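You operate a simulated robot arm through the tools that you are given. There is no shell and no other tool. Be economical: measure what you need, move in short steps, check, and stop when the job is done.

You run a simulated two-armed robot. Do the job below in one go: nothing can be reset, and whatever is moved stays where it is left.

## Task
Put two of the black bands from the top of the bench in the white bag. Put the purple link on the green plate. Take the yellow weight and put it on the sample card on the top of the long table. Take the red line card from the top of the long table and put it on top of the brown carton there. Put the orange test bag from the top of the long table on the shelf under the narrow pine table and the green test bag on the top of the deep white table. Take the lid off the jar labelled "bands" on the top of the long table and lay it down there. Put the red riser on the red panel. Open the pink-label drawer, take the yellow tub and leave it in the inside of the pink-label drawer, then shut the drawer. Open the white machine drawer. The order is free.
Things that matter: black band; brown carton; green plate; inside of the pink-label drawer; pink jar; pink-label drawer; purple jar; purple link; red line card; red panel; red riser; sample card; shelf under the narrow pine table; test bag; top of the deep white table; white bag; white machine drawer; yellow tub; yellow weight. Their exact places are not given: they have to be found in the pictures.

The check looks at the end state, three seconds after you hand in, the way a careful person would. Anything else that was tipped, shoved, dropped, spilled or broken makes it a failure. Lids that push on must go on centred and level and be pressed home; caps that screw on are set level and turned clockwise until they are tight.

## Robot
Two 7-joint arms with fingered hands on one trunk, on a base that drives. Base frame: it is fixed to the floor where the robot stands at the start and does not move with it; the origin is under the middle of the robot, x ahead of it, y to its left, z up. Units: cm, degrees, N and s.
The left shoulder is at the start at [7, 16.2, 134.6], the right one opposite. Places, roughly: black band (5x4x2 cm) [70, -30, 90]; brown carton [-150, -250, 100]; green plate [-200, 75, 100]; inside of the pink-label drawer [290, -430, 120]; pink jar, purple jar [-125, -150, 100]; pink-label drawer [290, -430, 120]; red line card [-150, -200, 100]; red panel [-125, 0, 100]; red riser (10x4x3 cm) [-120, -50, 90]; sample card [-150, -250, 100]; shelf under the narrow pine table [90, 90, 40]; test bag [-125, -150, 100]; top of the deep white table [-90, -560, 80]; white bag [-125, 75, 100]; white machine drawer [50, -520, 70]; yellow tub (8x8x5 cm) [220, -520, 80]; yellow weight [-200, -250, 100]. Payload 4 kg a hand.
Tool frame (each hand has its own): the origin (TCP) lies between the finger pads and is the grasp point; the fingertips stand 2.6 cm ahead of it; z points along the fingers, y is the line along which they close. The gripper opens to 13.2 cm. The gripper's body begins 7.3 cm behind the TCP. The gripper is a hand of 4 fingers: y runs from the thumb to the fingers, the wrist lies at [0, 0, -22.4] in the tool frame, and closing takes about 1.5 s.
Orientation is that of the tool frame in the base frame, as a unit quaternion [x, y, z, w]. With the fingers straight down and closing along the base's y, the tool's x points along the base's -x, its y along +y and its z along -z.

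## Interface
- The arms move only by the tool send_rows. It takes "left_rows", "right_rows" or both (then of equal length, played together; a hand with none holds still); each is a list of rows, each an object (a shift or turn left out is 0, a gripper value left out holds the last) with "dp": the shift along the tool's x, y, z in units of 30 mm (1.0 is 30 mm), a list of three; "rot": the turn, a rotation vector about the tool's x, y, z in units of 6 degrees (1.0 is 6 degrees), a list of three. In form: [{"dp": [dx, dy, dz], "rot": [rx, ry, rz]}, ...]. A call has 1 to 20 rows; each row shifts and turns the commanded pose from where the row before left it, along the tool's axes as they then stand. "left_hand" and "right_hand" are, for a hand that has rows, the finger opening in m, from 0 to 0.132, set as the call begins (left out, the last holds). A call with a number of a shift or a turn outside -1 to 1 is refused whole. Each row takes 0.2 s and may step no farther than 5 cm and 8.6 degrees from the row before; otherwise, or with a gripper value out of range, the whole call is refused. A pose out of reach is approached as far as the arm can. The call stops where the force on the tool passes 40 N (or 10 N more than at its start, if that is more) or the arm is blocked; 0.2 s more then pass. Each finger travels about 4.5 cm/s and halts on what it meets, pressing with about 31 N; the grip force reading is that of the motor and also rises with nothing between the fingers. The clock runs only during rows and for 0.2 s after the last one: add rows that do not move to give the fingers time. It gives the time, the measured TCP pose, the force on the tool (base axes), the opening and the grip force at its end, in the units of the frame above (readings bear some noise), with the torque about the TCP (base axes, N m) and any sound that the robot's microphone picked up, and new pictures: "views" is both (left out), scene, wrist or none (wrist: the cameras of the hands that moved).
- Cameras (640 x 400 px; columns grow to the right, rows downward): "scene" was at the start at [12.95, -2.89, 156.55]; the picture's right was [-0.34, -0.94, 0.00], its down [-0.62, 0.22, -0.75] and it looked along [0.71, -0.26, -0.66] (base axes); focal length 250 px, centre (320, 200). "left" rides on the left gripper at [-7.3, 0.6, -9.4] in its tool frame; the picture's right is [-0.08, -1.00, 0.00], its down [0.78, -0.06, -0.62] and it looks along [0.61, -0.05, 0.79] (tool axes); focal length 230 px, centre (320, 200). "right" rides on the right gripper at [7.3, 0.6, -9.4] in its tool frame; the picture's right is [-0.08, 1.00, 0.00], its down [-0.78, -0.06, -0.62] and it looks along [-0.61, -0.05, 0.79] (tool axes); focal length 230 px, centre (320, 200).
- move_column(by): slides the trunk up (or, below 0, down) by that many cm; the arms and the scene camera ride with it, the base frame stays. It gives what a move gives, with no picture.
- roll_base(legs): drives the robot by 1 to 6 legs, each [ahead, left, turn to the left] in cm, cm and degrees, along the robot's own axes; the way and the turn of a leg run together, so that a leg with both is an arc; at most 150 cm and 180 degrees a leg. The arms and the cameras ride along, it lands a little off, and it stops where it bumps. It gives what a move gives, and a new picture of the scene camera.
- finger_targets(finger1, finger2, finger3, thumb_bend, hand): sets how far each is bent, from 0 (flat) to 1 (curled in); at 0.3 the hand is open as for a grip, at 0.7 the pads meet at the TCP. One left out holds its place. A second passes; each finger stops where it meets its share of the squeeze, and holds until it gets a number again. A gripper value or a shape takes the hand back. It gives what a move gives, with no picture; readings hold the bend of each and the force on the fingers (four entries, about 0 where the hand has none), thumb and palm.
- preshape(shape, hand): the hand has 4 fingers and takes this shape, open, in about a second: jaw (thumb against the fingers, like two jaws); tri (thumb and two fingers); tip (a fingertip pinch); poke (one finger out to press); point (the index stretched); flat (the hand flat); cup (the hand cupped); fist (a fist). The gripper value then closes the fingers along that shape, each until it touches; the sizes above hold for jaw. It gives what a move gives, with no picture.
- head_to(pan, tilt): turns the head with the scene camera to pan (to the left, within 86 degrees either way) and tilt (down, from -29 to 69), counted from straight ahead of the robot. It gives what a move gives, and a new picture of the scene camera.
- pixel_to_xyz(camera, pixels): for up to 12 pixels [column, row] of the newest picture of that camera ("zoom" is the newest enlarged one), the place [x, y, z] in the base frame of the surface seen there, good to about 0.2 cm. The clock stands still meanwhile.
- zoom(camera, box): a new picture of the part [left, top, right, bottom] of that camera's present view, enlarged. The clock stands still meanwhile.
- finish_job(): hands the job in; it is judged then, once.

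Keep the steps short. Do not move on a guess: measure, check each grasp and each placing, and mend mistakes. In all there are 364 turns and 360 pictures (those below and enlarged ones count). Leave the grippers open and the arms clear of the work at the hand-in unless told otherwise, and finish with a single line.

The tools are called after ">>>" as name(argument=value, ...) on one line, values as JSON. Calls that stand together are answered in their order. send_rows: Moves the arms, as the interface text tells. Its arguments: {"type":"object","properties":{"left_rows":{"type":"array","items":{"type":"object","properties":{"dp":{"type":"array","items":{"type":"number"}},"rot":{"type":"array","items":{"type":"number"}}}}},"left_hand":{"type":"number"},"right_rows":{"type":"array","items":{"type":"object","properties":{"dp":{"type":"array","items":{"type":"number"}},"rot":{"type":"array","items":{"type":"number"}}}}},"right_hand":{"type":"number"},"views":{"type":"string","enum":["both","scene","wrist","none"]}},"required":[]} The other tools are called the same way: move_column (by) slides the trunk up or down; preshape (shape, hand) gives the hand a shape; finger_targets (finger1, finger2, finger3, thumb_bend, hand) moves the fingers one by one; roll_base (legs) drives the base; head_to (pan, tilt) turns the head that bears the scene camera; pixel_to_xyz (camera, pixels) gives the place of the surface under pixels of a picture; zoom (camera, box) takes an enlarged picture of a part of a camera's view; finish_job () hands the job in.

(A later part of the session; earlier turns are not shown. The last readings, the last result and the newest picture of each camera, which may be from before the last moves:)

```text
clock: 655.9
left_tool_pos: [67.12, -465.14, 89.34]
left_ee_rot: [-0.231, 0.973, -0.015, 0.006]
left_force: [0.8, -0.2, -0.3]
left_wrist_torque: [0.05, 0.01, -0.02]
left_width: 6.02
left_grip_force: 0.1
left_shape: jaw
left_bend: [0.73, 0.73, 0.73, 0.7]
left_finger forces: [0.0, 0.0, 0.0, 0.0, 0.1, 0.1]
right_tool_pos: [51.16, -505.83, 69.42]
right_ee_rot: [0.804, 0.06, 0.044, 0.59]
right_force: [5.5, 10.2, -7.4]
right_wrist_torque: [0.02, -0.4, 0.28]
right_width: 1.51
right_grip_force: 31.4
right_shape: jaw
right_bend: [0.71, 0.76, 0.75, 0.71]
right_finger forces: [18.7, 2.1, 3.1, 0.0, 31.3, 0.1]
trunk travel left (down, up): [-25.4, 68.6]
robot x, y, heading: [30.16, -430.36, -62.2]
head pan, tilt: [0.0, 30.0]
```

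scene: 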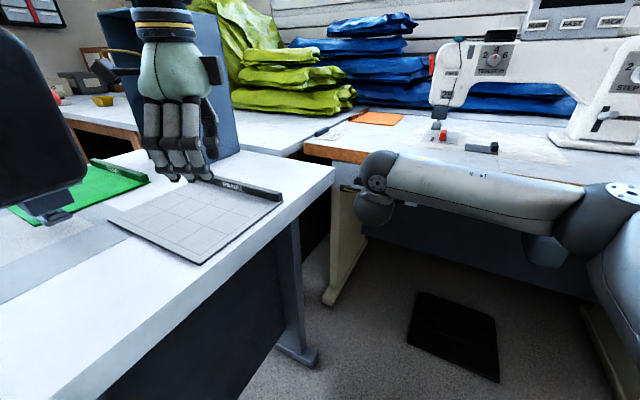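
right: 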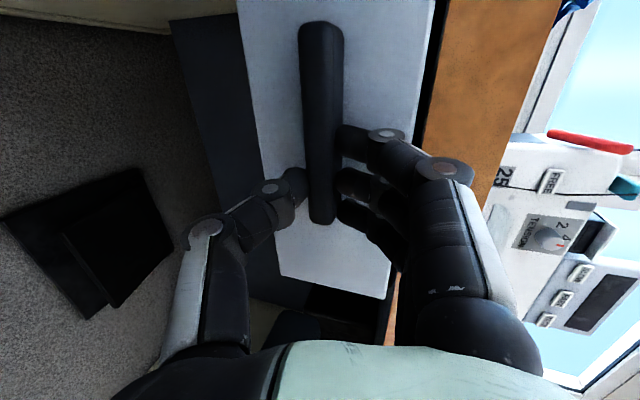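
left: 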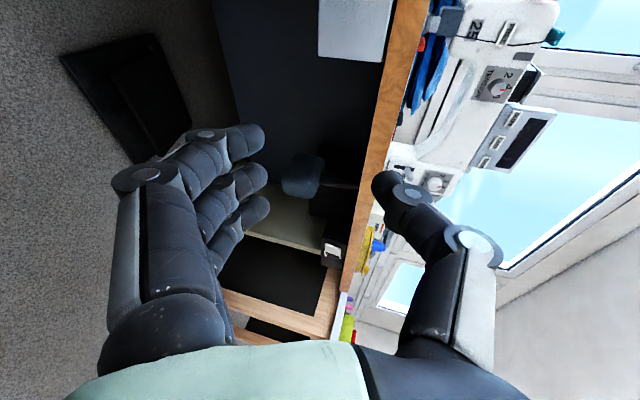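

Handle gripped. I pull by driving the base straight along +y, 12 cm first.

>>> roll_base(legs=[[-10.6, 5.6, 0]])

>>> zoom(camera="right", box=[0, 0, 640, 400])

```text
clock: 656.6
left_tool_pos: [67.32, -465.21, 89.14]
left_ee_rot: [-0.23, 0.973, -0.014, 0.004]
left_force: [-0.2, -1.0, -0.2]
left_wrist_torque: [-0.05, 0.0, -0.01]
left_width: 6.01
left_grip_force: 0.1
left_shape: jaw
left_bend: [0.73, 0.73, 0.73, 0.7]
left_finger forces: [0.1, 0.0, 0.0, 0.0, 0.1, 0.0]
right_tool_pos: [51.11, -505.91, 69.35]
right_ee_rot: [0.805, 0.062, 0.042, 0.589]
right_force: [-3.8, 6.5, 1.0]
right_wrist_torque: [-0.21, -0.42, 0.12]
right_width: 1.44
right_grip_force: 31.4
right_shape: jaw
right_bend: [0.7, 0.76, 0.75, 0.71]
right_finger forces: [22.4, 3.5, 4.3, 0.0, 28.9, 0.0]
trunk travel left (down, up): [-25.4, 68.6]
robot x, y, heading: [29.29, -430.52, -62.4]
head pan, tilt: [0.0, 30.0]
stopped in leg 1: the robot was blocked; the commanded pose is now the measured one
```

scene: 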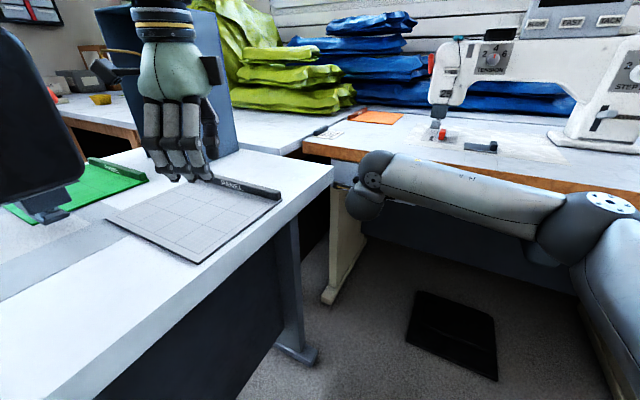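

```text
1.00 times, centred on (320, 200) of right
```

zoom: 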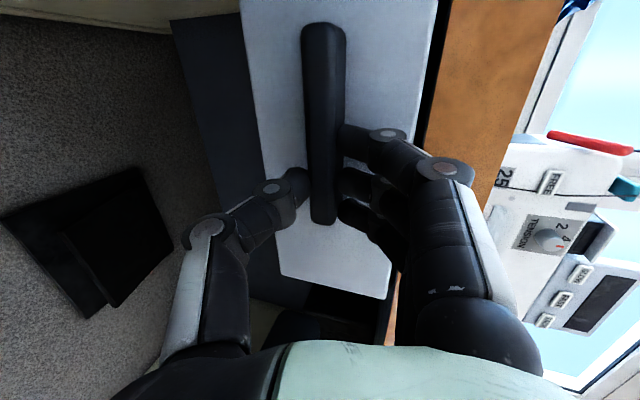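

The base is against the desk. I pull with the arm instead, along +y.

>>> send_rows(right_rows=[{"dp": [0.07, 0.15, -0.47]}, {"dp": [0.07, 0.15, -0.47]}, {"dp": [0.07, 0.15, -0.47]}, {"dp": [0.07, 0.15, -0.47]}, {"dp": [0.07, 0.15, -0.47]}, {"dp": [0.07, 0.15, -0.47]}], views="wrist")

```text
clock: 657.4
left_tool_pos: [67.18, -465.47, 89.0]
left_ee_rot: [-0.231, 0.973, -0.013, 0.002]
left_force: [0.4, -0.7, -0.6]
left_wrist_torque: [0.0, -0.02, 0.03]
left_width: 5.97
left_grip_force: 0.0
left_shape: jaw
left_bend: [0.73, 0.73, 0.73, 0.7]
left_finger forces: [0.1, 0.0, 0.1, 0.0, 0.0, 0.0]
right_tool_pos: [51.09, -503.85, 69.82]
right_ee_rot: [0.811, 0.069, 0.037, 0.579]
right_force: [-2.9, 1.6, -17.5]
right_wrist_torque: [0.06, -0.36, -0.01]
right_width: 1.12
right_grip_force: 31.0
right_shape: jaw
right_bend: [0.7, 0.77, 0.77, 0.68]
right_finger forces: [15.8, 0.4, 1.1, 0.1, 34.7, 0.0]
right hand out of reach, approached as far as the arm can: row 3
trunk travel left (down, up): [-25.4, 68.6]
robot x, y, heading: [29.71, -430.28, -62.0]
head pan, tilt: [0.0, 30.0]
stopped in row 3 (right hand): the force on the tool passed its limit (the readings are from after the stop); the commanded pose is now the measured one
```

right: 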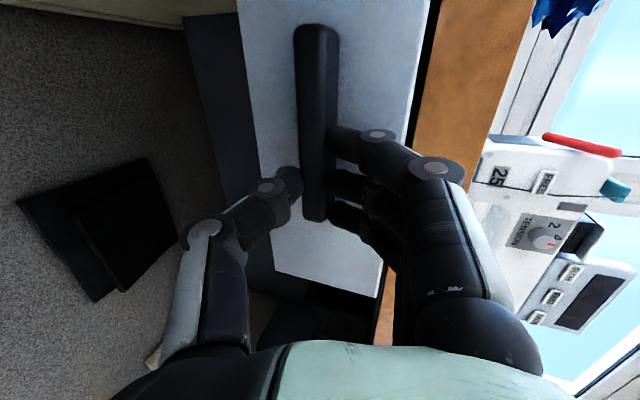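

My vertical component had the wrong sign. I correct it and pull again.

>>> send_rows(right_rows=[{"dp": [0, -0.15, -0.1]}, {"dp": [0.07, -0.15, -0.47]}, {"dp": [0.07, -0.15, -0.47]}, {"dp": [0.07, -0.15, -0.47]}, {"dp": [0.07, -0.15, -0.47]}], views="wrist")

```text
clock: 658.6
left_tool_pos: [67.2, -465.45, 89.12]
left_ee_rot: [-0.231, 0.973, -0.012, 0.003]
left_force: [-0.5, -0.6, -0.8]
left_wrist_torque: [-0.02, -0.03, 0.03]
left_width: 5.98
left_grip_force: 0.1
left_shape: jaw
left_bend: [0.73, 0.73, 0.73, 0.7]
left_finger forces: [0.1, 0.2, 0.0, 0.0, 0.0, 0.0]
right_tool_pos: [51.17, -503.78, 70.0]
right_ee_rot: [0.811, 0.068, 0.037, 0.579]
right_force: [-3.0, -0.7, -28.5]
right_wrist_torque: [0.28, -0.17, -0.11]
right_width: 1.07
right_grip_force: 30.7
right_shape: jaw
right_bend: [0.7, 0.77, 0.77, 0.68]
right_finger forces: [10.7, 0.0, 0.1, 0.0, 39.7, 0.0]
right hand out of reach, approached as far as the arm can: row 1, 2, 3, 4, 5
trunk travel left (down, up): [-25.4, 68.6]
robot x, y, heading: [29.29, -430.15, -62.3]
head pan, tilt: [0.0, 30.0]
```

right: 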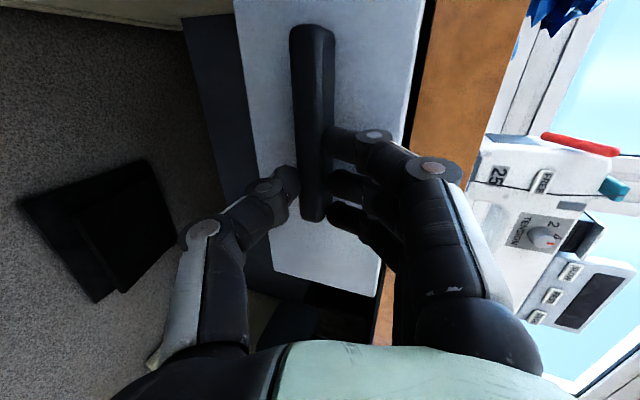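

The arm is at its limit, so I relieve the vertical load and pull with the base: backward with a small left turn, which moves the hand straight along +y.

>>> move_column(by=-0.6)

>>> roll_base(legs=[[-5, 0, 2], [-5, 0, 2]])

>>> zoom(camera="right", box=[0, 0, 640, 400])

```text
clock: 659.1
left_tool_pos: [67.15, -465.5, 88.55]
left_ee_rot: [-0.231, 0.973, -0.014, 0.005]
left_force: [-0.2, -0.4, -0.7]
left_wrist_torque: [0.02, -0.01, -0.03]
left_width: 5.98
left_grip_force: 0.0
left_shape: jaw
left_bend: [0.73, 0.73, 0.73, 0.7]
left_finger forces: [0.0, 0.0, 0.1, 0.1, 0.0, 0.0]
right_tool_pos: [51.06, -503.8, 70.01]
right_ee_rot: [0.81, 0.066, 0.04, 0.582]
right_force: [-1.2, 1.1, -16.9]
right_wrist_torque: [0.1, -0.23, -0.01]
right_width: 1.11
right_grip_force: 30.9
right_shape: jaw
right_bend: [0.7, 0.77, 0.77, 0.68]
right_finger forces: [14.5, 0.1, 0.9, 0.1, 32.2, 0.1]
trunk travel left (down, up): [-24.8, 69.2]
robot x, y, heading: [29.35, -430.07, -62.4]
head pan, tilt: [0.0, 30.0]
```

```text
clock: 660.6
left_tool_pos: [65.06, -453.91, 88.42]
left_ee_rot: [-0.264, 0.964, -0.012, 0.002]
left_force: [0.2, 0.3, -0.3]
left_wrist_torque: [-0.02, -0.02, 0.0]
left_width: 6.0
left_grip_force: 0.0
left_shape: jaw
left_bend: [0.73, 0.73, 0.73, 0.7]
left_finger forces: [0.0, 0.0, 0.0, 0.0, 0.0, 0.0]
right_tool_pos: [51.31, -493.61, 69.71]
right_ee_rot: [0.807, 0.096, 0.053, 0.581]
right_force: [-35.8, -1.4, -10.8]
right_wrist_torque: [-0.01, -0.06, -0.63]
right_width: 1.13
right_grip_force: 30.9
right_shape: jaw
right_bend: [0.7, 0.77, 0.77, 0.69]
right_finger forces: [16.7, 1.9, 3.7, 0.0, 32.4, 0.1]
trunk travel left (down, up): [-24.8, 69.2]
robot x, y, heading: [24.48, -421.4, -58.3]
head pan, tilt: [0.0, 30.0]
```

scene: 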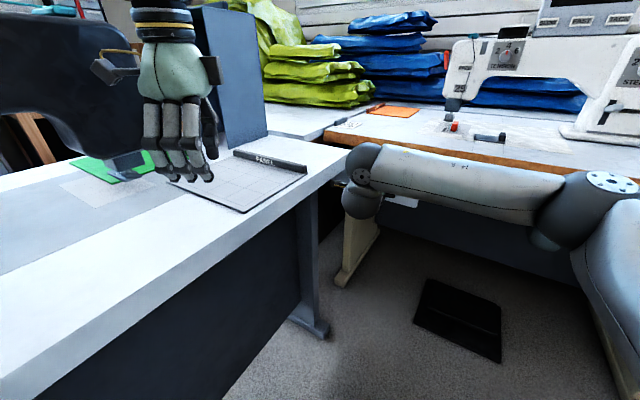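

```text
1.00 times, centred on (320, 200) of right
```

zoom: 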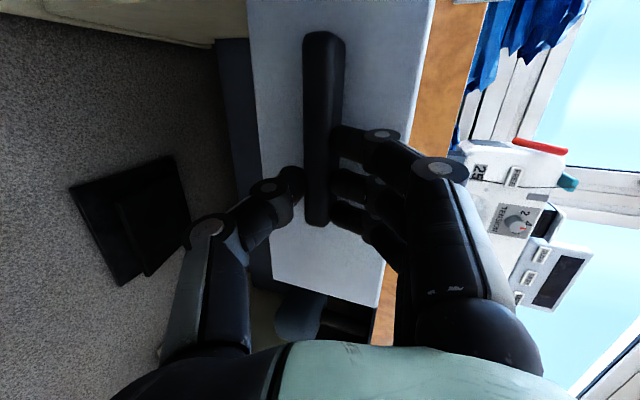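

The drawer follows (10 cm so far). Side load is high, so I pull on with less turn.

>>> roll_base(legs=[[-5, 0, 0.8], [-5, 0, 1.6]])

>>> zoom(camera="right", box=[0, 0, 640, 400])

```text
clock: 662.0
left_tool_pos: [61.32, -443.86, 88.05]
left_ee_rot: [-0.285, 0.959, -0.012, -0.001]
left_force: [1.2, -0.4, -0.1]
left_wrist_torque: [0.0, -0.01, 0.02]
left_width: 6.01
left_grip_force: 0.0
left_shape: jaw
left_bend: [0.73, 0.73, 0.73, 0.7]
left_finger forces: [0.1, 0.0, 0.0, 0.1, 0.0, 0.0]
right_tool_pos: [49.54, -483.79, 69.33]
right_ee_rot: [0.804, 0.116, 0.065, 0.579]
right_force: [33.1, 0.4, -11.8]
right_wrist_torque: [0.07, -0.57, 0.48]
right_width: 0.97
right_grip_force: 31.3
right_shape: jaw
right_bend: [0.66, 0.76, 0.77, 0.69]
right_finger forces: [14.7, 3.1, 0.0, 0.0, 30.3, 0.1]
trunk travel left (down, up): [-24.8, 69.2]
robot x, y, heading: [19.15, -412.82, -55.6]
head pan, tilt: [0.0, 30.0]
```

scene: 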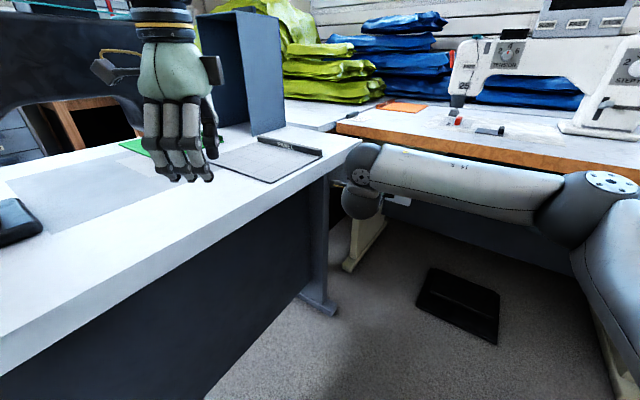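

```text
1.00 times, centred on (320, 200) of right
```

zoom: 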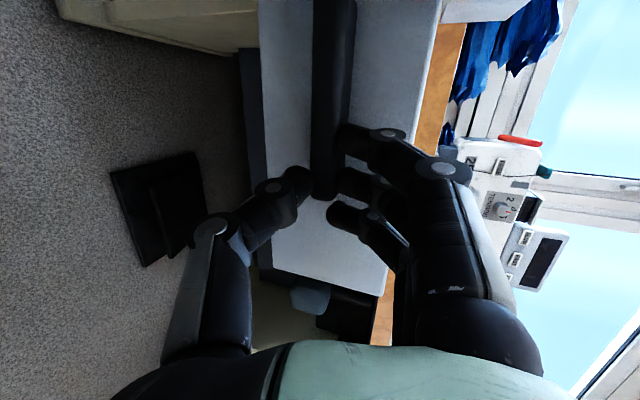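

Opened ~22 cm. One more pull.

>>> roll_base(legs=[[-5, 0, 2.2]])

>>> pixel_to_xyz(camera="right", pixels=[[330, 60]])

>>> zoom(camera="right", box=[0, 0, 640, 400])

>>> pixel_to_xyz(camera="zoom", pixels=[[330, 60], [290, 60], [390, 60], [340, 250]])

```text
clock: 663.0
left_tool_pos: [59.32, -438.08, 88.33]
left_ee_rot: [-0.303, 0.953, -0.013, 0.002]
left_force: [-0.3, -0.3, 0.1]
left_wrist_torque: [-0.01, -0.04, 0.01]
left_width: 5.99
left_grip_force: 0.0
left_shape: jaw
left_bend: [0.73, 0.73, 0.73, 0.7]
left_finger forces: [0.0, 0.0, 0.1, 0.0, 0.1, 0.0]
right_tool_pos: [48.94, -478.57, 69.62]
right_ee_rot: [0.802, 0.129, 0.077, 0.578]
right_force: [0.2, 0.1, 0.2]
right_wrist_torque: [-0.01, -0.01, -0.04]
right_width: 0.64
right_grip_force: 30.5
right_shape: jaw
right_bend: [0.73, 0.76, 0.77, 0.8]
right_finger forces: [0.0, 0.0, 0.0, 0.0, 0.0, 0.0]
trunk travel left (down, up): [-24.8, 69.2]
robot x, y, heading: [16.35, -408.57, -54.0]
head pan, tilt: [0.0, 30.0]
```

scene: 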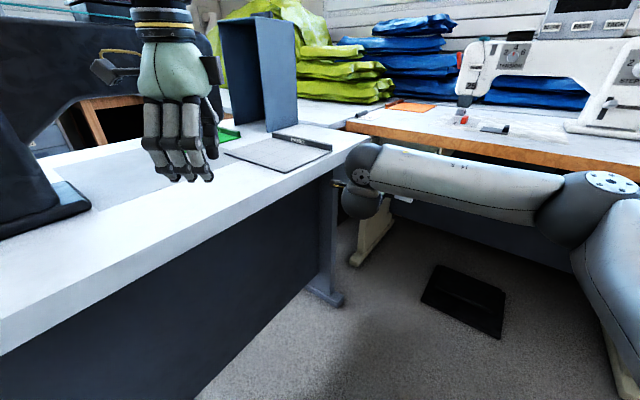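

```text
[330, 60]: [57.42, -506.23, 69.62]
```

```text
1.00 times, centred on (320, 200) of right
```

zoom: 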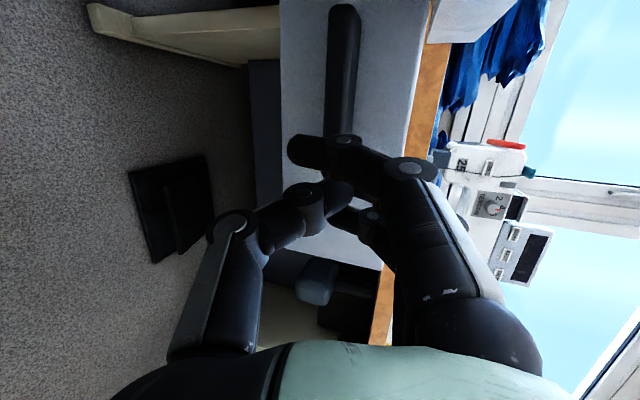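

```text
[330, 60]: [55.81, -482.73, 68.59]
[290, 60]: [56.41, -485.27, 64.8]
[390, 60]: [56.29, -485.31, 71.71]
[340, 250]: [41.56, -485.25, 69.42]
```

The grip slid off, but the drawer front stands at y=-485.3, i.e. 24 cm open. I back off, raise the trunk and turn the right hand down again.

>>> roll_base(legs=[[-32, 0, 0]])

>>> move_column(by=40)

>>> send_rows(right_rows=[{"rot": [1, 0, 0]}, {"rot": [1, 0, 0]}, {"rot": [1, 0, 0]}, {"rot": [1, 0, 0]}, {"rot": [1, 0, 0]}, {"rot": [1, 0, 0]}, {"rot": [1, 0, 0]}, {"rot": [1, 0, 0]}, {"rot": [1, 0, 0]}, {"rot": [1, 0, 0]}, {"rot": [1, 0, 0]}, {"rot": [1, 0, 0]}], right_hand=0.1, views="none")

>>> head_to(pan=25, tilt=25)

```text
clock: 665.1
left_tool_pos: [40.32, -411.96, 88.3]
left_ee_rot: [-0.304, 0.953, -0.013, 0.002]
left_force: [-0.1, 1.0, 0.8]
left_wrist_torque: [-0.03, 0.01, 0.02]
left_width: 6.01
left_grip_force: 0.1
left_shape: jaw
left_bend: [0.73, 0.73, 0.73, 0.7]
left_finger forces: [0.0, 0.0, 0.0, 0.1, 0.0, 0.0]
right_tool_pos: [30.0, -452.49, 69.63]
right_ee_rot: [0.802, 0.13, 0.078, 0.578]
right_force: [-0.3, -0.3, -0.7]
right_wrist_torque: [-0.03, 0.06, -0.01]
right_width: 0.6
right_grip_force: 30.9
right_shape: jaw
right_bend: [0.73, 0.76, 0.77, 0.8]
right_finger forces: [0.0, 0.0, 0.0, 0.0, 0.0, 0.1]
trunk travel left (down, up): [-24.8, 69.2]
robot x, y, heading: [-2.37, -382.73, -53.7]
head pan, tilt: [0.0, 30.0]
```

scene: 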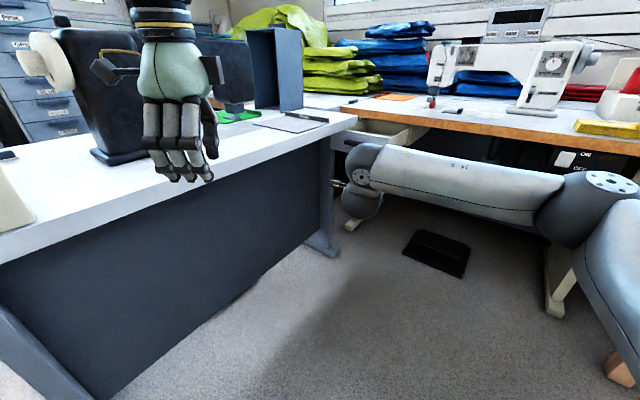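

```text
clock: 668.9
left_tool_pos: [40.2, -412.04, 128.21]
left_ee_rot: [-0.305, 0.952, -0.013, 0.001]
left_force: [0.4, 0.9, 0.4]
left_wrist_torque: [-0.01, -0.02, -0.01]
left_width: 6.0
left_grip_force: 0.1
left_shape: jaw
left_bend: [0.73, 0.73, 0.73, 0.7]
left_finger forces: [0.0, 0.1, 0.0, 0.0, 0.1, 0.0]
right_tool_pos: [29.96, -452.53, 109.59]
right_ee_rot: [0.802, 0.13, 0.078, 0.578]
right_force: [0.0, -0.6, -0.1]
right_wrist_torque: [0.05, -0.02, -0.01]
right_width: 0.61
right_grip_force: 31.1
right_shape: jaw
right_bend: [0.73, 0.76, 0.77, 0.8]
right_finger forces: [0.1, 0.0, 0.1, 0.0, 0.1, 0.0]
trunk travel left (down, up): [-64.8, 29.2]
robot x, y, heading: [-2.73, -383.09, -53.3]
head pan, tilt: [0.0, 30.0]
```

```text
clock: 671.5
left_tool_pos: [40.44, -412.12, 128.19]
left_ee_rot: [-0.305, 0.952, -0.014, 0.0]
left_force: [-0.9, 0.4, 0.1]
left_wrist_torque: [0.03, 0.03, 0.03]
left_width: 6.0
left_grip_force: 0.1
left_shape: jaw
left_bend: [0.73, 0.73, 0.73, 0.7]
left_finger forces: [0.0, 0.0, 0.0, 0.0, 0.1, 0.0]
right_tool_pos: [28.85, -443.73, 108.17]
right_ee_rot: [0.988, 0.151, -0.01, 0.021]
right_force: [-1.3, 0.4, 0.7]
right_wrist_torque: [0.02, 0.03, -0.03]
right_width: 10.0
right_grip_force: 0.0
right_shape: jaw
right_bend: [0.63, 0.63, 0.63, 0.59]
right_finger forces: [0.0, 0.0, 0.0, 0.0, 0.0, 0.0]
right hand out of reach, approached as far as the arm can: row 10, 11, 12
trunk travel left (down, up): [-64.8, 29.2]
robot x, y, heading: [-2.46, -383.15, -53.7]
head pan, tilt: [0.0, 30.0]
```

```text
clock: 672.4
left_tool_pos: [40.28, -412.01, 128.37]
left_ee_rot: [-0.304, 0.953, -0.012, 0.001]
left_force: [0.6, 0.9, -0.4]
left_wrist_torque: [0.02, 0.0, -0.02]
left_width: 6.02
left_grip_force: 0.0
left_shape: jaw
left_bend: [0.73, 0.73, 0.73, 0.7]
left_finger forces: [0.0, 0.1, 0.1, 0.0, 0.0, 0.1]
right_tool_pos: [28.67, -444.02, 108.16]
right_ee_rot: [0.988, 0.151, -0.01, 0.022]
right_force: [0.1, -0.9, 0.6]
right_wrist_torque: [-0.02, -0.01, 0.03]
right_width: 9.97
right_grip_force: 0.0
right_shape: jaw
right_bend: [0.63, 0.63, 0.63, 0.59]
right_finger forces: [0.0, 0.0, 0.1, 0.0, 0.0, 0.1]
trunk travel left (down, up): [-64.8, 29.2]
robot x, y, heading: [-2.55, -383.03, -53.7]
head pan, tilt: [25.0, 25.0]
```

scene: 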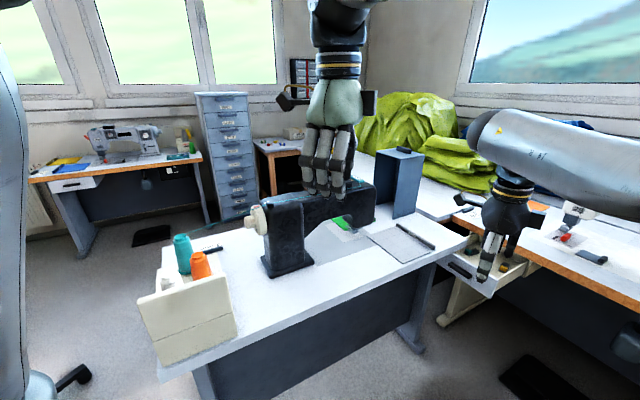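

>>> zoom(camera="scene", box=[180, 80, 320, 230])

>>> pixel_to_xyz(camera="scene", pixels=[[222, 98], [200, 100], [245, 105], [232, 160], [225, 215], [160, 235], [290, 148], [300, 132], [75, 225], [70, 380], [240, 90], [215, 235]])

```text
2.67 times, centred on (250, 155) of scene
```

zoom: 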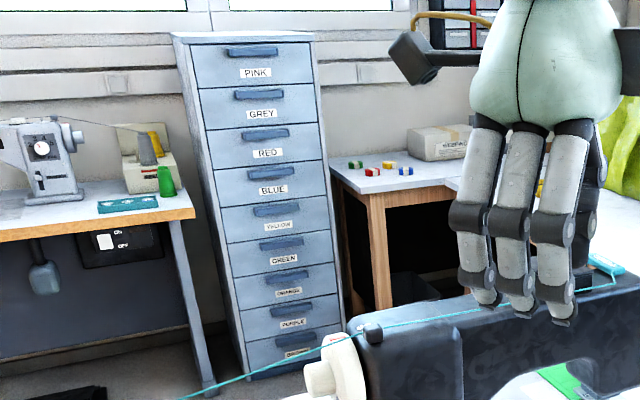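

```text
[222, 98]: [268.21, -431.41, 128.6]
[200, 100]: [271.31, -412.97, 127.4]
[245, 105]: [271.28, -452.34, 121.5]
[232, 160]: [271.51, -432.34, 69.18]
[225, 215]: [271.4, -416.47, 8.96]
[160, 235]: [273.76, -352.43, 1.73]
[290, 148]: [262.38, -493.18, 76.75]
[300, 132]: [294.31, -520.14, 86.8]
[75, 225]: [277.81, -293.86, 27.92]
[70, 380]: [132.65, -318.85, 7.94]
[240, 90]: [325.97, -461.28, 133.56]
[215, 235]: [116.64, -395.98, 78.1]
```

The PINK drawer is the top one of the cabinet at x≈271, y −412…−453, handle at z≈128.6. I look left to plan a way round the stool.

>>> head_to(pan=70, tilt=35)

>>> pixel_to_xyz(camera="scene", pixels=[[60, 200], [150, 300], [200, 250], [250, 200], [300, 250], [350, 250], [400, 250], [450, 300], [500, 350], [320, 180], [400, 180], [520, 330]])

```text
clock: 673.5
left_tool_pos: [40.28, -411.93, 128.24]
left_ee_rot: [-0.304, 0.953, -0.012, 0.001]
left_force: [0.4, 0.6, -0.1]
left_wrist_torque: [0.02, 0.01, 0.0]
left_width: 6.01
left_grip_force: 0.0
left_shape: jaw
left_bend: [0.73, 0.73, 0.73, 0.7]
left_finger forces: [0.1, 0.1, 0.0, 0.0, 0.0, 0.0]
right_tool_pos: [28.68, -443.9, 108.2]
right_ee_rot: [0.988, 0.151, -0.01, 0.021]
right_force: [-0.4, 0.1, -0.4]
right_wrist_torque: [0.0, -0.03, 0.04]
right_width: 9.97
right_grip_force: 0.2
right_shape: jaw
right_bend: [0.63, 0.63, 0.63, 0.59]
right_finger forces: [0.1, 0.0, 0.1, 0.0, 0.0, 0.1]
trunk travel left (down, up): [-64.8, 29.2]
robot x, y, heading: [-2.79, -383.12, -53.6]
head pan, tilt: [70.0, 35.0]
```

scene: 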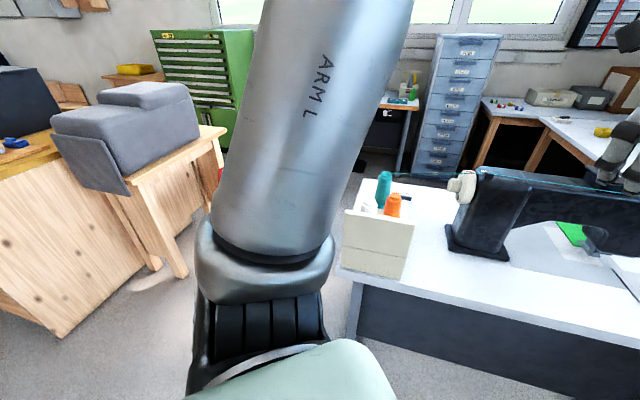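

```text
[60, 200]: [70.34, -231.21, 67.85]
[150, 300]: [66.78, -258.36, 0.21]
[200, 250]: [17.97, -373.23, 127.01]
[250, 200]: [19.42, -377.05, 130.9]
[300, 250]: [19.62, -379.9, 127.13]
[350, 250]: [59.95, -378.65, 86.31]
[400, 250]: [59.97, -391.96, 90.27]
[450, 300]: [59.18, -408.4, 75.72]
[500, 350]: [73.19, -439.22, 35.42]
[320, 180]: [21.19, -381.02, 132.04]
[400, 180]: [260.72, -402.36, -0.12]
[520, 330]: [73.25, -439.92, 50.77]
```

I move to face the gap between desk and bench to see whether it is passable.

>>> roll_base(legs=[[0, 0, 53.7], [-10, 62, 0]])

>>> head_to(pan=0, tilt=35)

>>> pixel_to_xyz(camera="scene", pixels=[[320, 300], [320, 250], [320, 200], [280, 220], [360, 220], [250, 280], [400, 280], [320, 160], [240, 220], [300, 180], [340, 180], [420, 300]])

```text
clock: 679.5
left_tool_pos: [35.73, -303.63, 128.19]
left_ee_rot: [-0.704, 0.71, -0.011, 0.006]
left_force: [0.1, -0.3, 0.4]
left_wrist_torque: [-0.01, -0.04, 0.01]
left_width: 5.99
left_grip_force: 0.0
left_shape: jaw
left_bend: [0.73, 0.73, 0.73, 0.7]
left_finger forces: [0.0, 0.0, 0.0, 0.0, 0.1, 0.0]
right_tool_pos: [54.66, -331.66, 108.16]
right_ee_rot: [0.812, 0.584, 0.001, 0.025]
right_force: [0.4, 0.3, 0.4]
right_wrist_torque: [0.01, 0.05, -0.02]
right_width: 9.99
right_grip_force: 0.0
right_shape: jaw
right_bend: [0.63, 0.63, 0.63, 0.59]
right_finger forces: [0.0, 0.1, 0.0, 0.0, 0.1, 0.0]
trunk travel left (down, up): [-64.8, 29.2]
robot x, y, heading: [-12.92, -321.36, 0.4]
head pan, tilt: [70.0, 35.0]
```

scene: 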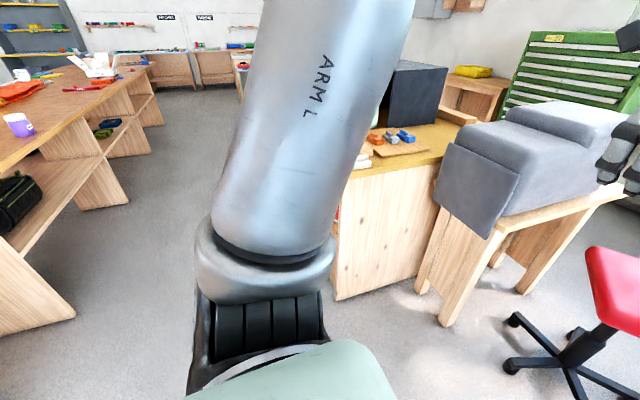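

```text
clock: 680.9
left_tool_pos: [35.65, -303.46, 128.22]
left_ee_rot: [-0.704, 0.71, -0.01, 0.007]
left_force: [0.1, 0.0, -0.6]
left_wrist_torque: [-0.02, 0.02, 0.0]
left_width: 5.97
left_grip_force: 0.0
left_shape: jaw
left_bend: [0.73, 0.73, 0.73, 0.7]
left_finger forces: [0.0, 0.1, 0.0, 0.0, 0.0, 0.1]
right_tool_pos: [54.69, -331.65, 108.23]
right_ee_rot: [0.812, 0.583, 0.001, 0.025]
right_force: [0.1, -0.2, 0.1]
right_wrist_torque: [0.01, -0.01, 0.0]
right_width: 9.99
right_grip_force: 0.0
right_shape: jaw
right_bend: [0.63, 0.63, 0.63, 0.59]
right_finger forces: [0.1, 0.0, 0.1, 0.0, 0.1, 0.0]
trunk travel left (down, up): [-64.8, 29.2]
robot x, y, heading: [-12.5, -321.14, 0.5]
head pan, tilt: [0.0, 35.0]
```

scene: 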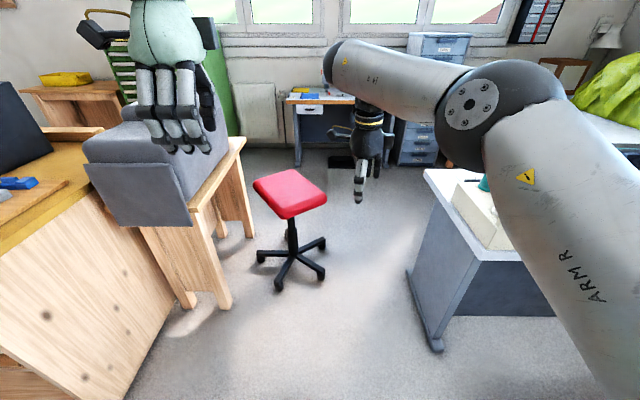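

```text
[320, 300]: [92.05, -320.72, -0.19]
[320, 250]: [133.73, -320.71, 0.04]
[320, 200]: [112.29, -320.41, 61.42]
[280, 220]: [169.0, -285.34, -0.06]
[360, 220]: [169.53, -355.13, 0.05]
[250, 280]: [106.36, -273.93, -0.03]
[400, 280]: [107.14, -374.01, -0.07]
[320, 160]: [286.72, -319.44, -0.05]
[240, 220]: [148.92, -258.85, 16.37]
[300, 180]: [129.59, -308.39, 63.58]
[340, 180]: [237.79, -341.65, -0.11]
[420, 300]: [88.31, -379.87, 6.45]
```

The gap beside the stool is too narrow for the base (radius ≈29). I go round by the other end of the bench, trunk raised.

>>> move_column(by=27)

>>> roll_base(legs=[[-32, 0, 0], [0, 150, 0], [0, 150, 0], [0, 150, 0], [0, 28, 0], [128, 0, 0]])

>>> roll_base(legs=[[78, 0, 0], [0, 0, -90]])

```text
clock: 683.6
left_tool_pos: [35.82, -303.58, 155.23]
left_ee_rot: [-0.703, 0.711, -0.01, 0.006]
left_force: [0.7, -0.6, 0.3]
left_wrist_torque: [0.01, -0.06, -0.03]
left_width: 6.0
left_grip_force: 0.1
left_shape: jaw
left_bend: [0.73, 0.73, 0.73, 0.7]
left_finger forces: [0.1, 0.0, 0.1, 0.0, 0.0, 0.0]
right_tool_pos: [54.65, -331.55, 135.03]
right_ee_rot: [0.812, 0.583, 0.001, 0.024]
right_force: [0.3, -0.4, 0.2]
right_wrist_torque: [-0.03, 0.01, 0.01]
right_width: 9.96
right_grip_force: 0.1
right_shape: jaw
right_bend: [0.63, 0.63, 0.63, 0.59]
right_finger forces: [0.0, 0.0, 0.0, 0.0, 0.1, 0.1]
trunk travel left (down, up): [-91.8, 2.2]
robot x, y, heading: [-13.13, -321.73, 0.6]
head pan, tilt: [0.0, 35.0]
```

```text
clock: 714.5
left_tool_pos: [122.84, 178.78, 155.32]
left_ee_rot: [0.71, -0.704, 0.011, -0.008]
left_force: [0.0, 0.8, 0.5]
left_wrist_torque: [-0.02, 0.02, 0.02]
left_width: 6.0
left_grip_force: 0.1
left_shape: jaw
left_bend: [0.73, 0.73, 0.73, 0.7]
left_finger forces: [0.1, 0.0, 0.0, 0.0, 0.0, 0.1]
right_tool_pos: [142.4, 151.05, 135.28]
right_ee_rot: [0.806, 0.591, 0.001, 0.023]
right_force: [-0.4, -0.8, 0.8]
right_wrist_torque: [-0.04, -0.01, -0.02]
right_width: 9.96
right_grip_force: 0.1
right_shape: jaw
right_bend: [0.63, 0.63, 0.63, 0.59]
right_finger forces: [0.1, 0.0, 0.1, 0.1, 0.0, 0.0]
trunk travel left (down, up): [-91.8, 2.2]
robot x, y, heading: [74.7, 160.01, 1.7]
head pan, tilt: [0.0, 35.0]
```

scene: 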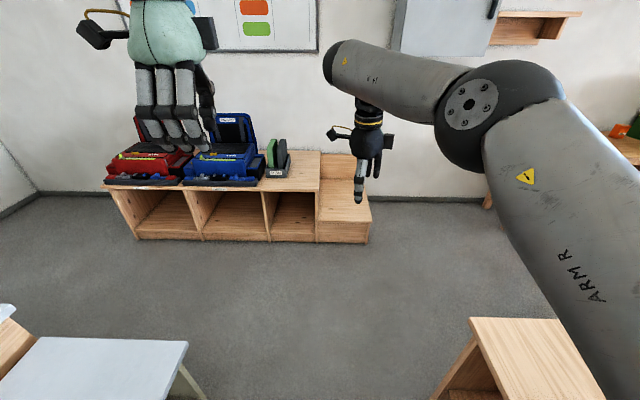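

```text
clock: 722.5
left_tool_pos: [171.56, 114.04, 155.21]
left_ee_rot: [-0.006, 1.0, -0.012, -0.003]
left_force: [0.1, -0.6, -1.0]
left_wrist_torque: [-0.01, -0.02, 0.0]
left_width: 6.01
left_grip_force: 0.0
left_shape: jaw
left_bend: [0.73, 0.73, 0.73, 0.7]
left_finger forces: [0.0, 0.1, 0.0, 0.0, 0.0, 0.0]
right_tool_pos: [143.82, 94.45, 135.19]
right_ee_rot: [0.988, -0.149, -0.016, 0.018]
right_force: [-0.3, 0.0, -0.6]
right_wrist_torque: [0.01, 0.0, 0.0]
right_width: 9.97
right_grip_force: 0.1
right_shape: jaw
right_bend: [0.63, 0.63, 0.63, 0.59]
right_finger forces: [0.0, 0.0, 0.0, 0.0, 0.0, 0.1]
trunk travel left (down, up): [-91.8, 2.2]
robot x, y, heading: [152.73, 162.03, -88.4]
head pan, tilt: [0.0, 35.0]
```

scene: 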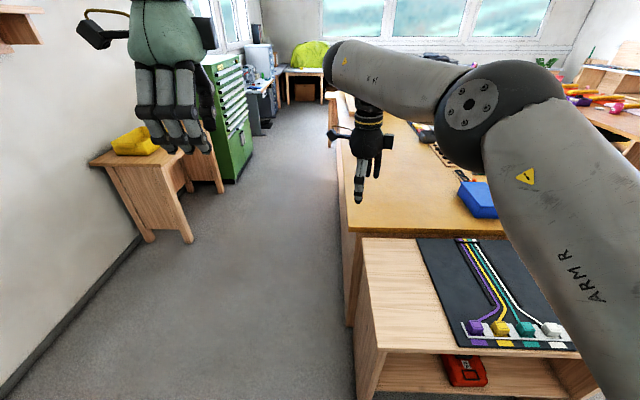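

The corridor is clear. I measure its sides.

>>> pixel_to_xyz(camera="scene", pixels=[[188, 240], [182, 225], [160, 200], [243, 165], [225, 178], [352, 325], [345, 235], [333, 130], [280, 130], [285, 102], [330, 98], [270, 115]])

```text
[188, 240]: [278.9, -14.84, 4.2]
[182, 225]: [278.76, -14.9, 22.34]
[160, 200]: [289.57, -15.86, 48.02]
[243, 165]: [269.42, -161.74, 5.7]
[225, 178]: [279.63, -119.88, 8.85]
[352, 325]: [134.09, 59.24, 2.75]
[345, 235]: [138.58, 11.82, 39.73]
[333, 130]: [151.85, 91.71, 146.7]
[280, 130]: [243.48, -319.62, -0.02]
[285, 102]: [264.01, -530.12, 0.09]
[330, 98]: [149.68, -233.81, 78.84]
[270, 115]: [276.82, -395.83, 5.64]
```

Corridor is 120 cm wide. I drive down it and turn to face the cabinet.

>>> roll_base(legs=[[0, 34, 0], [150, 0, 0], [150, 0, 0], [150, 0, 0], [128, 0, 0], [0, 0, 88.4]])

>>> send_rows(right_rows=[{"rot": [0, 0, -1]}, {"rot": [0, 0, -1]}, {"rot": [0, 0, -1]}, {"rot": [-1, 0, 0]}, {"rot": [-1, 0, 0]}, {"rot": [-1, 0, 0]}, {"rot": [-1, 0, 0]}, {"rot": [-1, 0, 0]}, {"rot": [-1, 0, 0]}, {"rot": [-1, 0, 0]}, {"rot": [-1, 0, 0]}, {"rot": [-1, 0, 0]}, {"rot": [-1, 0, 0]}, {"rot": [-1, 0, 0]}, {"rot": [-1, 0, 0]}], right_hand=0.06, views="both")

```text
clock: 755.5
left_tool_pos: [251.88, -396.67, 155.37]
left_ee_rot: [-0.696, 0.718, -0.011, 0.007]
left_force: [0.5, 0.5, -0.5]
left_wrist_torque: [0.04, -0.02, -0.01]
left_width: 5.99
left_grip_force: 0.0
left_shape: jaw
left_bend: [0.73, 0.73, 0.73, 0.7]
left_finger forces: [0.0, 0.0, 0.0, 0.1, 0.0, 0.1]
right_tool_pos: [270.16, -424.98, 135.33]
right_ee_rot: [0.818, 0.575, 0.003, 0.024]
right_force: [0.4, 0.5, 9.5]
right_wrist_torque: [-0.04, -0.61, 0.02]
right_width: 10.03
right_grip_force: 0.1
right_shape: jaw
right_bend: [0.63, 0.63, 0.63, 0.59]
right_finger forces: [7.7, 0.9, 0.5, 0.0, 0.0, 0.0]
trunk travel left (down, up): [-91.8, 2.2]
robot x, y, heading: [203.15, -413.51, -0.8]
head pan, tilt: [0.0, 35.0]
```

scene: 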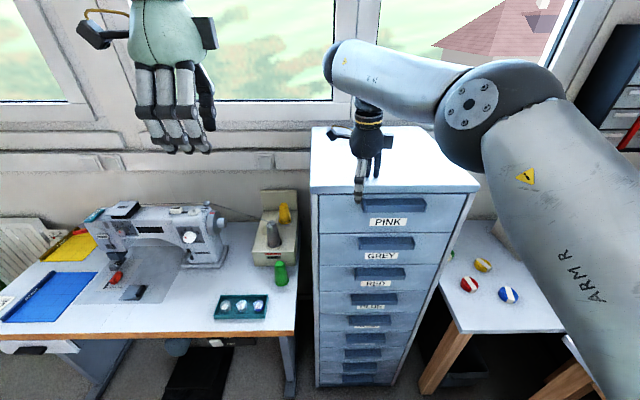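

```text
clock: 758.7
left_tool_pos: [251.6, -396.67, 155.42]
left_ee_rot: [-0.695, 0.719, -0.012, 0.008]
left_force: [0.0, 0.2, 0.2]
left_wrist_torque: [-0.02, 0.0, 0.02]
left_width: 5.99
left_grip_force: 0.0
left_shape: jaw
left_bend: [0.73, 0.73, 0.73, 0.7]
left_finger forces: [0.1, 0.0, 0.0, 0.0, 0.0, 0.1]
right_tool_pos: [269.88, -425.1, 135.26]
right_ee_rot: [0.566, 0.564, 0.408, 0.442]
right_force: [-11.5, -0.2, 0.9]
right_wrist_torque: [0.06, 0.49, -0.03]
right_width: 6.29
right_grip_force: 0.1
right_shape: jaw
right_bend: [0.73, 0.73, 0.73, 0.7]
right_finger forces: [0.0, 0.1, 0.0, 0.1, 11.3, 0.0]
trunk travel left (down, up): [-91.8, 2.2]
robot x, y, heading: [202.55, -413.18, -1.1]
head pan, tilt: [0.0, 35.0]
```

scene: 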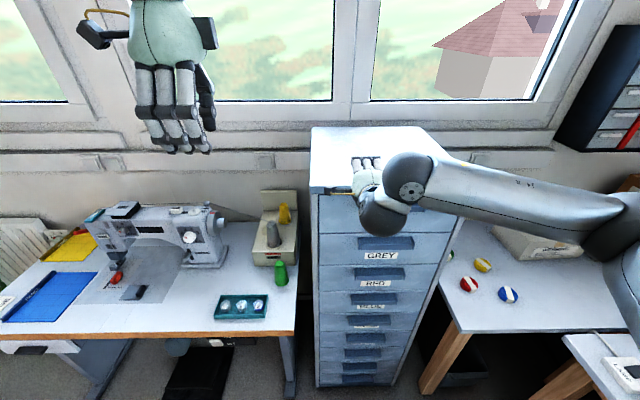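
right: 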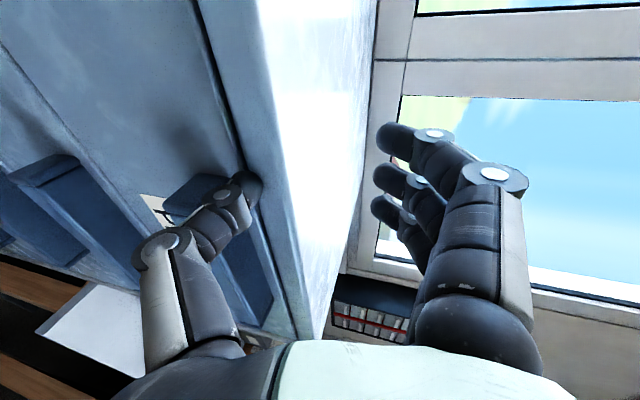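

The hand touched the cabinet front; I back off 10 cm, shift 6.5 cm right and lower the trunk 6 cm, then measure the handle.

>>> roll_base(legs=[[-10, -6.5, 0]])

>>> move_column(by=-6)

>>> zoom(camera="right", box=[0, 0, 640, 400])

>>> pixel_to_xyz(camera="zoom", pixels=[[300, 100], [300, 140], [300, 180], [280, 140], [320, 140], [340, 140], [260, 140], [320, 100], [320, 180], [320, 60]])

```text
clock: 760.0
left_tool_pos: [242.72, -402.65, 154.94]
left_ee_rot: [-0.695, 0.719, -0.011, 0.004]
left_force: [1.2, -0.5, -0.5]
left_wrist_torque: [0.0, 0.07, 0.03]
left_width: 5.99
left_grip_force: 0.0
left_shape: jaw
left_bend: [0.73, 0.73, 0.73, 0.7]
left_finger forces: [0.0, 0.0, 0.0, 0.0, 0.1, 0.1]
right_tool_pos: [261.05, -431.25, 134.86]
right_ee_rot: [0.568, 0.566, 0.405, 0.44]
right_force: [0.8, 0.0, -0.8]
right_wrist_torque: [0.01, 0.0, -0.04]
right_width: 6.05
right_grip_force: 0.0
right_shape: jaw
right_bend: [0.73, 0.73, 0.73, 0.7]
right_finger forces: [0.0, 0.0, 0.1, 0.1, 0.1, 0.1]
trunk travel left (down, up): [-91.8, 2.2]
robot x, y, heading: [192.59, -419.75, -0.6]
head pan, tilt: [0.0, 35.0]
```

scene: 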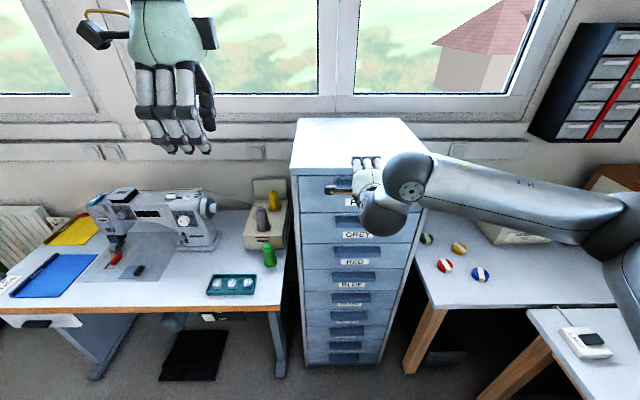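

```text
clock: 761.0
left_tool_pos: [241.84, -402.85, 149.2]
left_ee_rot: [-0.696, 0.718, -0.01, 0.007]
left_force: [-0.1, -0.3, 0.1]
left_wrist_torque: [0.03, -0.02, 0.01]
left_width: 5.97
left_grip_force: 0.0
left_shape: jaw
left_bend: [0.73, 0.73, 0.73, 0.7]
left_finger forces: [0.1, 0.0, 0.1, 0.1, 0.1, 0.0]
right_tool_pos: [260.26, -431.55, 129.34]
right_ee_rot: [0.568, 0.563, 0.407, 0.441]
right_force: [-0.3, 0.3, 0.5]
right_wrist_torque: [0.0, 0.02, -0.02]
right_width: 6.01
right_grip_force: 0.0
right_shape: jaw
right_bend: [0.73, 0.73, 0.73, 0.7]
right_finger forces: [0.0, 0.1, 0.1, 0.0, 0.0, 0.1]
trunk travel left (down, up): [-85.8, 8.2]
robot x, y, heading: [192.91, -419.64, -0.8]
head pan, tilt: [0.0, 35.0]
```

```text
1.00 times, centred on (320, 200) of right
```

zoom: 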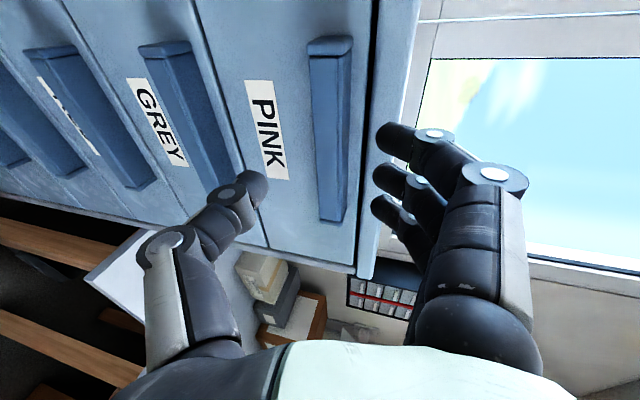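

```text
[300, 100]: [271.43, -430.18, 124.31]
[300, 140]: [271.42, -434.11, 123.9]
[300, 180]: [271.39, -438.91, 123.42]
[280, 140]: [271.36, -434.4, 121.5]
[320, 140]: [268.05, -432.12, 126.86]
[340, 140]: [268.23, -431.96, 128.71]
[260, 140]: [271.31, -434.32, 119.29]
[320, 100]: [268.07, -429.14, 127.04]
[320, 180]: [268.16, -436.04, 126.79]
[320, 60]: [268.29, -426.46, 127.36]
```

Handle bar: front x 268.1, centre z≈128, y −424…−440. I drive 7 cm ahead and close.

>>> roll_base(legs=[[7, 0, 0]])

>>> send_rows(right_rows=[{}, {}, {}, {}, {}, {}], right_hand=0.0, views="wrist")

```text
clock: 762.1
left_tool_pos: [249.49, -402.99, 149.15]
left_ee_rot: [-0.695, 0.719, -0.008, 0.005]
left_force: [1.5, 0.8, 0.1]
left_wrist_torque: [0.0, 0.07, 0.0]
left_width: 5.98
left_grip_force: 0.1
left_shape: jaw
left_bend: [0.73, 0.73, 0.73, 0.7]
left_finger forces: [0.0, 0.0, 0.0, 0.1, 0.0, 0.0]
right_tool_pos: [267.39, -431.23, 129.2]
right_ee_rot: [0.564, 0.566, 0.41, 0.44]
right_force: [-9.7, -0.2, 2.6]
right_wrist_torque: [0.04, -0.4, 0.16]
right_width: 5.96
right_grip_force: 0.0
right_shape: jaw
right_bend: [0.74, 0.74, 0.73, 0.7]
right_finger forces: [6.1, 3.7, 1.1, 0.1, 0.1, 0.1]
trunk travel left (down, up): [-85.8, 8.2]
robot x, y, heading: [200.05, -419.91, -0.9]
head pan, tilt: [0.0, 35.0]
stopped in leg 1: the force on the tool passed its limit (the readings are from after the stop); the commanded pose is now the measured one
```

scene: 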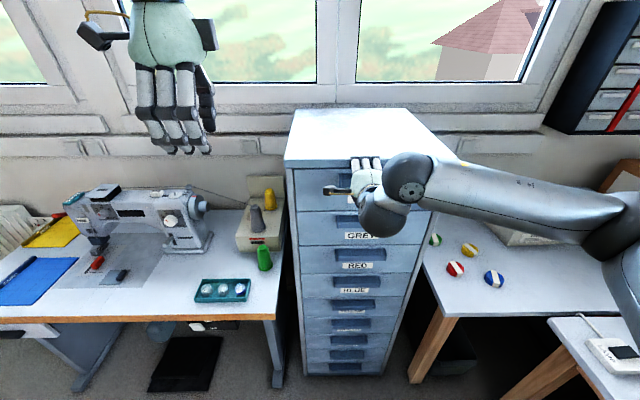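

```text
clock: 763.6
left_tool_pos: [248.7, -403.02, 149.32]
left_ee_rot: [-0.696, 0.718, -0.011, 0.008]
left_force: [0.0, -0.6, -0.6]
left_wrist_torque: [-0.02, -0.01, -0.02]
left_width: 5.96
left_grip_force: 0.1
left_shape: jaw
left_bend: [0.73, 0.73, 0.73, 0.7]
left_finger forces: [0.1, 0.1, 0.0, 0.1, 0.1, 0.1]
right_tool_pos: [266.64, -431.45, 128.54]
right_ee_rot: [0.565, 0.572, 0.405, 0.436]
right_force: [-18.9, -2.4, -10.2]
right_wrist_torque: [0.04, 0.59, -0.1]
right_width: 1.99
right_grip_force: 30.9
right_shape: jaw
right_bend: [0.75, 0.75, 0.75, 0.71]
right_finger forces: [4.6, 3.8, 3.3, 0.2, 44.0, 0.0]
trunk travel left (down, up): [-85.8, 8.2]
robot x, y, heading: [200.0, -419.54, -0.8]
head pan, tilt: [0.0, 35.0]
stopped in row 6 (right hand): the force on the tool passed its limit (the readings are from after the stop); the commanded pose is now the measured one
```

right: 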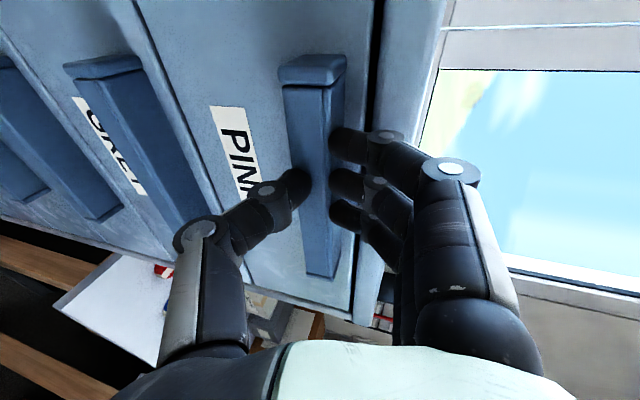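

Handle gripped. Pull by driving straight back 28 cm.

>>> roll_base(legs=[[-14, 0, 0.3], [-14, 0, 0]])

>>> pixel_to_xyz(camera="scene", pixels=[[330, 190], [360, 130], [320, 150], [350, 165], [380, 150], [400, 175]])

```text
clock: 765.8
left_tool_pos: [221.36, -402.53, 148.98]
left_ee_rot: [-0.697, 0.717, -0.009, 0.006]
left_force: [0.3, -0.8, -0.1]
left_wrist_torque: [-0.03, -0.02, -0.02]
left_width: 6.01
left_grip_force: 0.0
left_shape: jaw
left_bend: [0.73, 0.73, 0.73, 0.7]
left_finger forces: [0.0, 0.0, 0.0, 0.0, 0.0, 0.0]
right_tool_pos: [239.46, -430.61, 128.64]
right_ee_rot: [0.564, 0.571, 0.407, 0.436]
right_force: [0.8, 0.2, 0.3]
right_wrist_torque: [0.02, 0.04, 0.02]
right_width: 1.23
right_grip_force: 30.7
right_shape: jaw
right_bend: [0.76, 0.75, 0.76, 0.75]
right_finger forces: [0.0, 0.1, 0.2, 0.1, 0.1, 0.0]
trunk travel left (down, up): [-85.8, 8.2]
robot x, y, heading: [171.95, -419.28, -0.7]
head pan, tilt: [0.0, 35.0]
```

scene: 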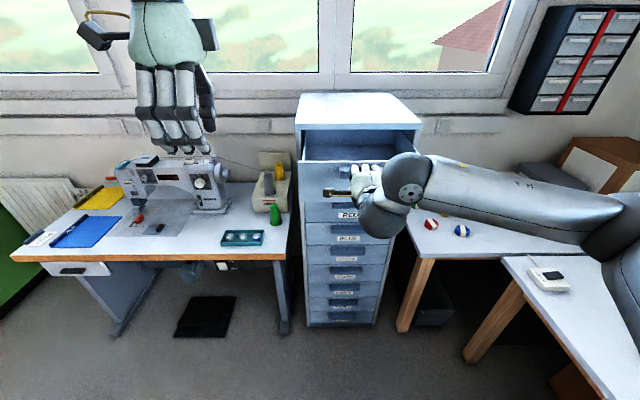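

```text
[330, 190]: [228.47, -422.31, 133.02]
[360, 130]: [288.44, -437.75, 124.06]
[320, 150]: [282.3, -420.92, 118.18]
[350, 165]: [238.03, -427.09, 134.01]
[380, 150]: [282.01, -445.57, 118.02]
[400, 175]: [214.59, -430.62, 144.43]
```

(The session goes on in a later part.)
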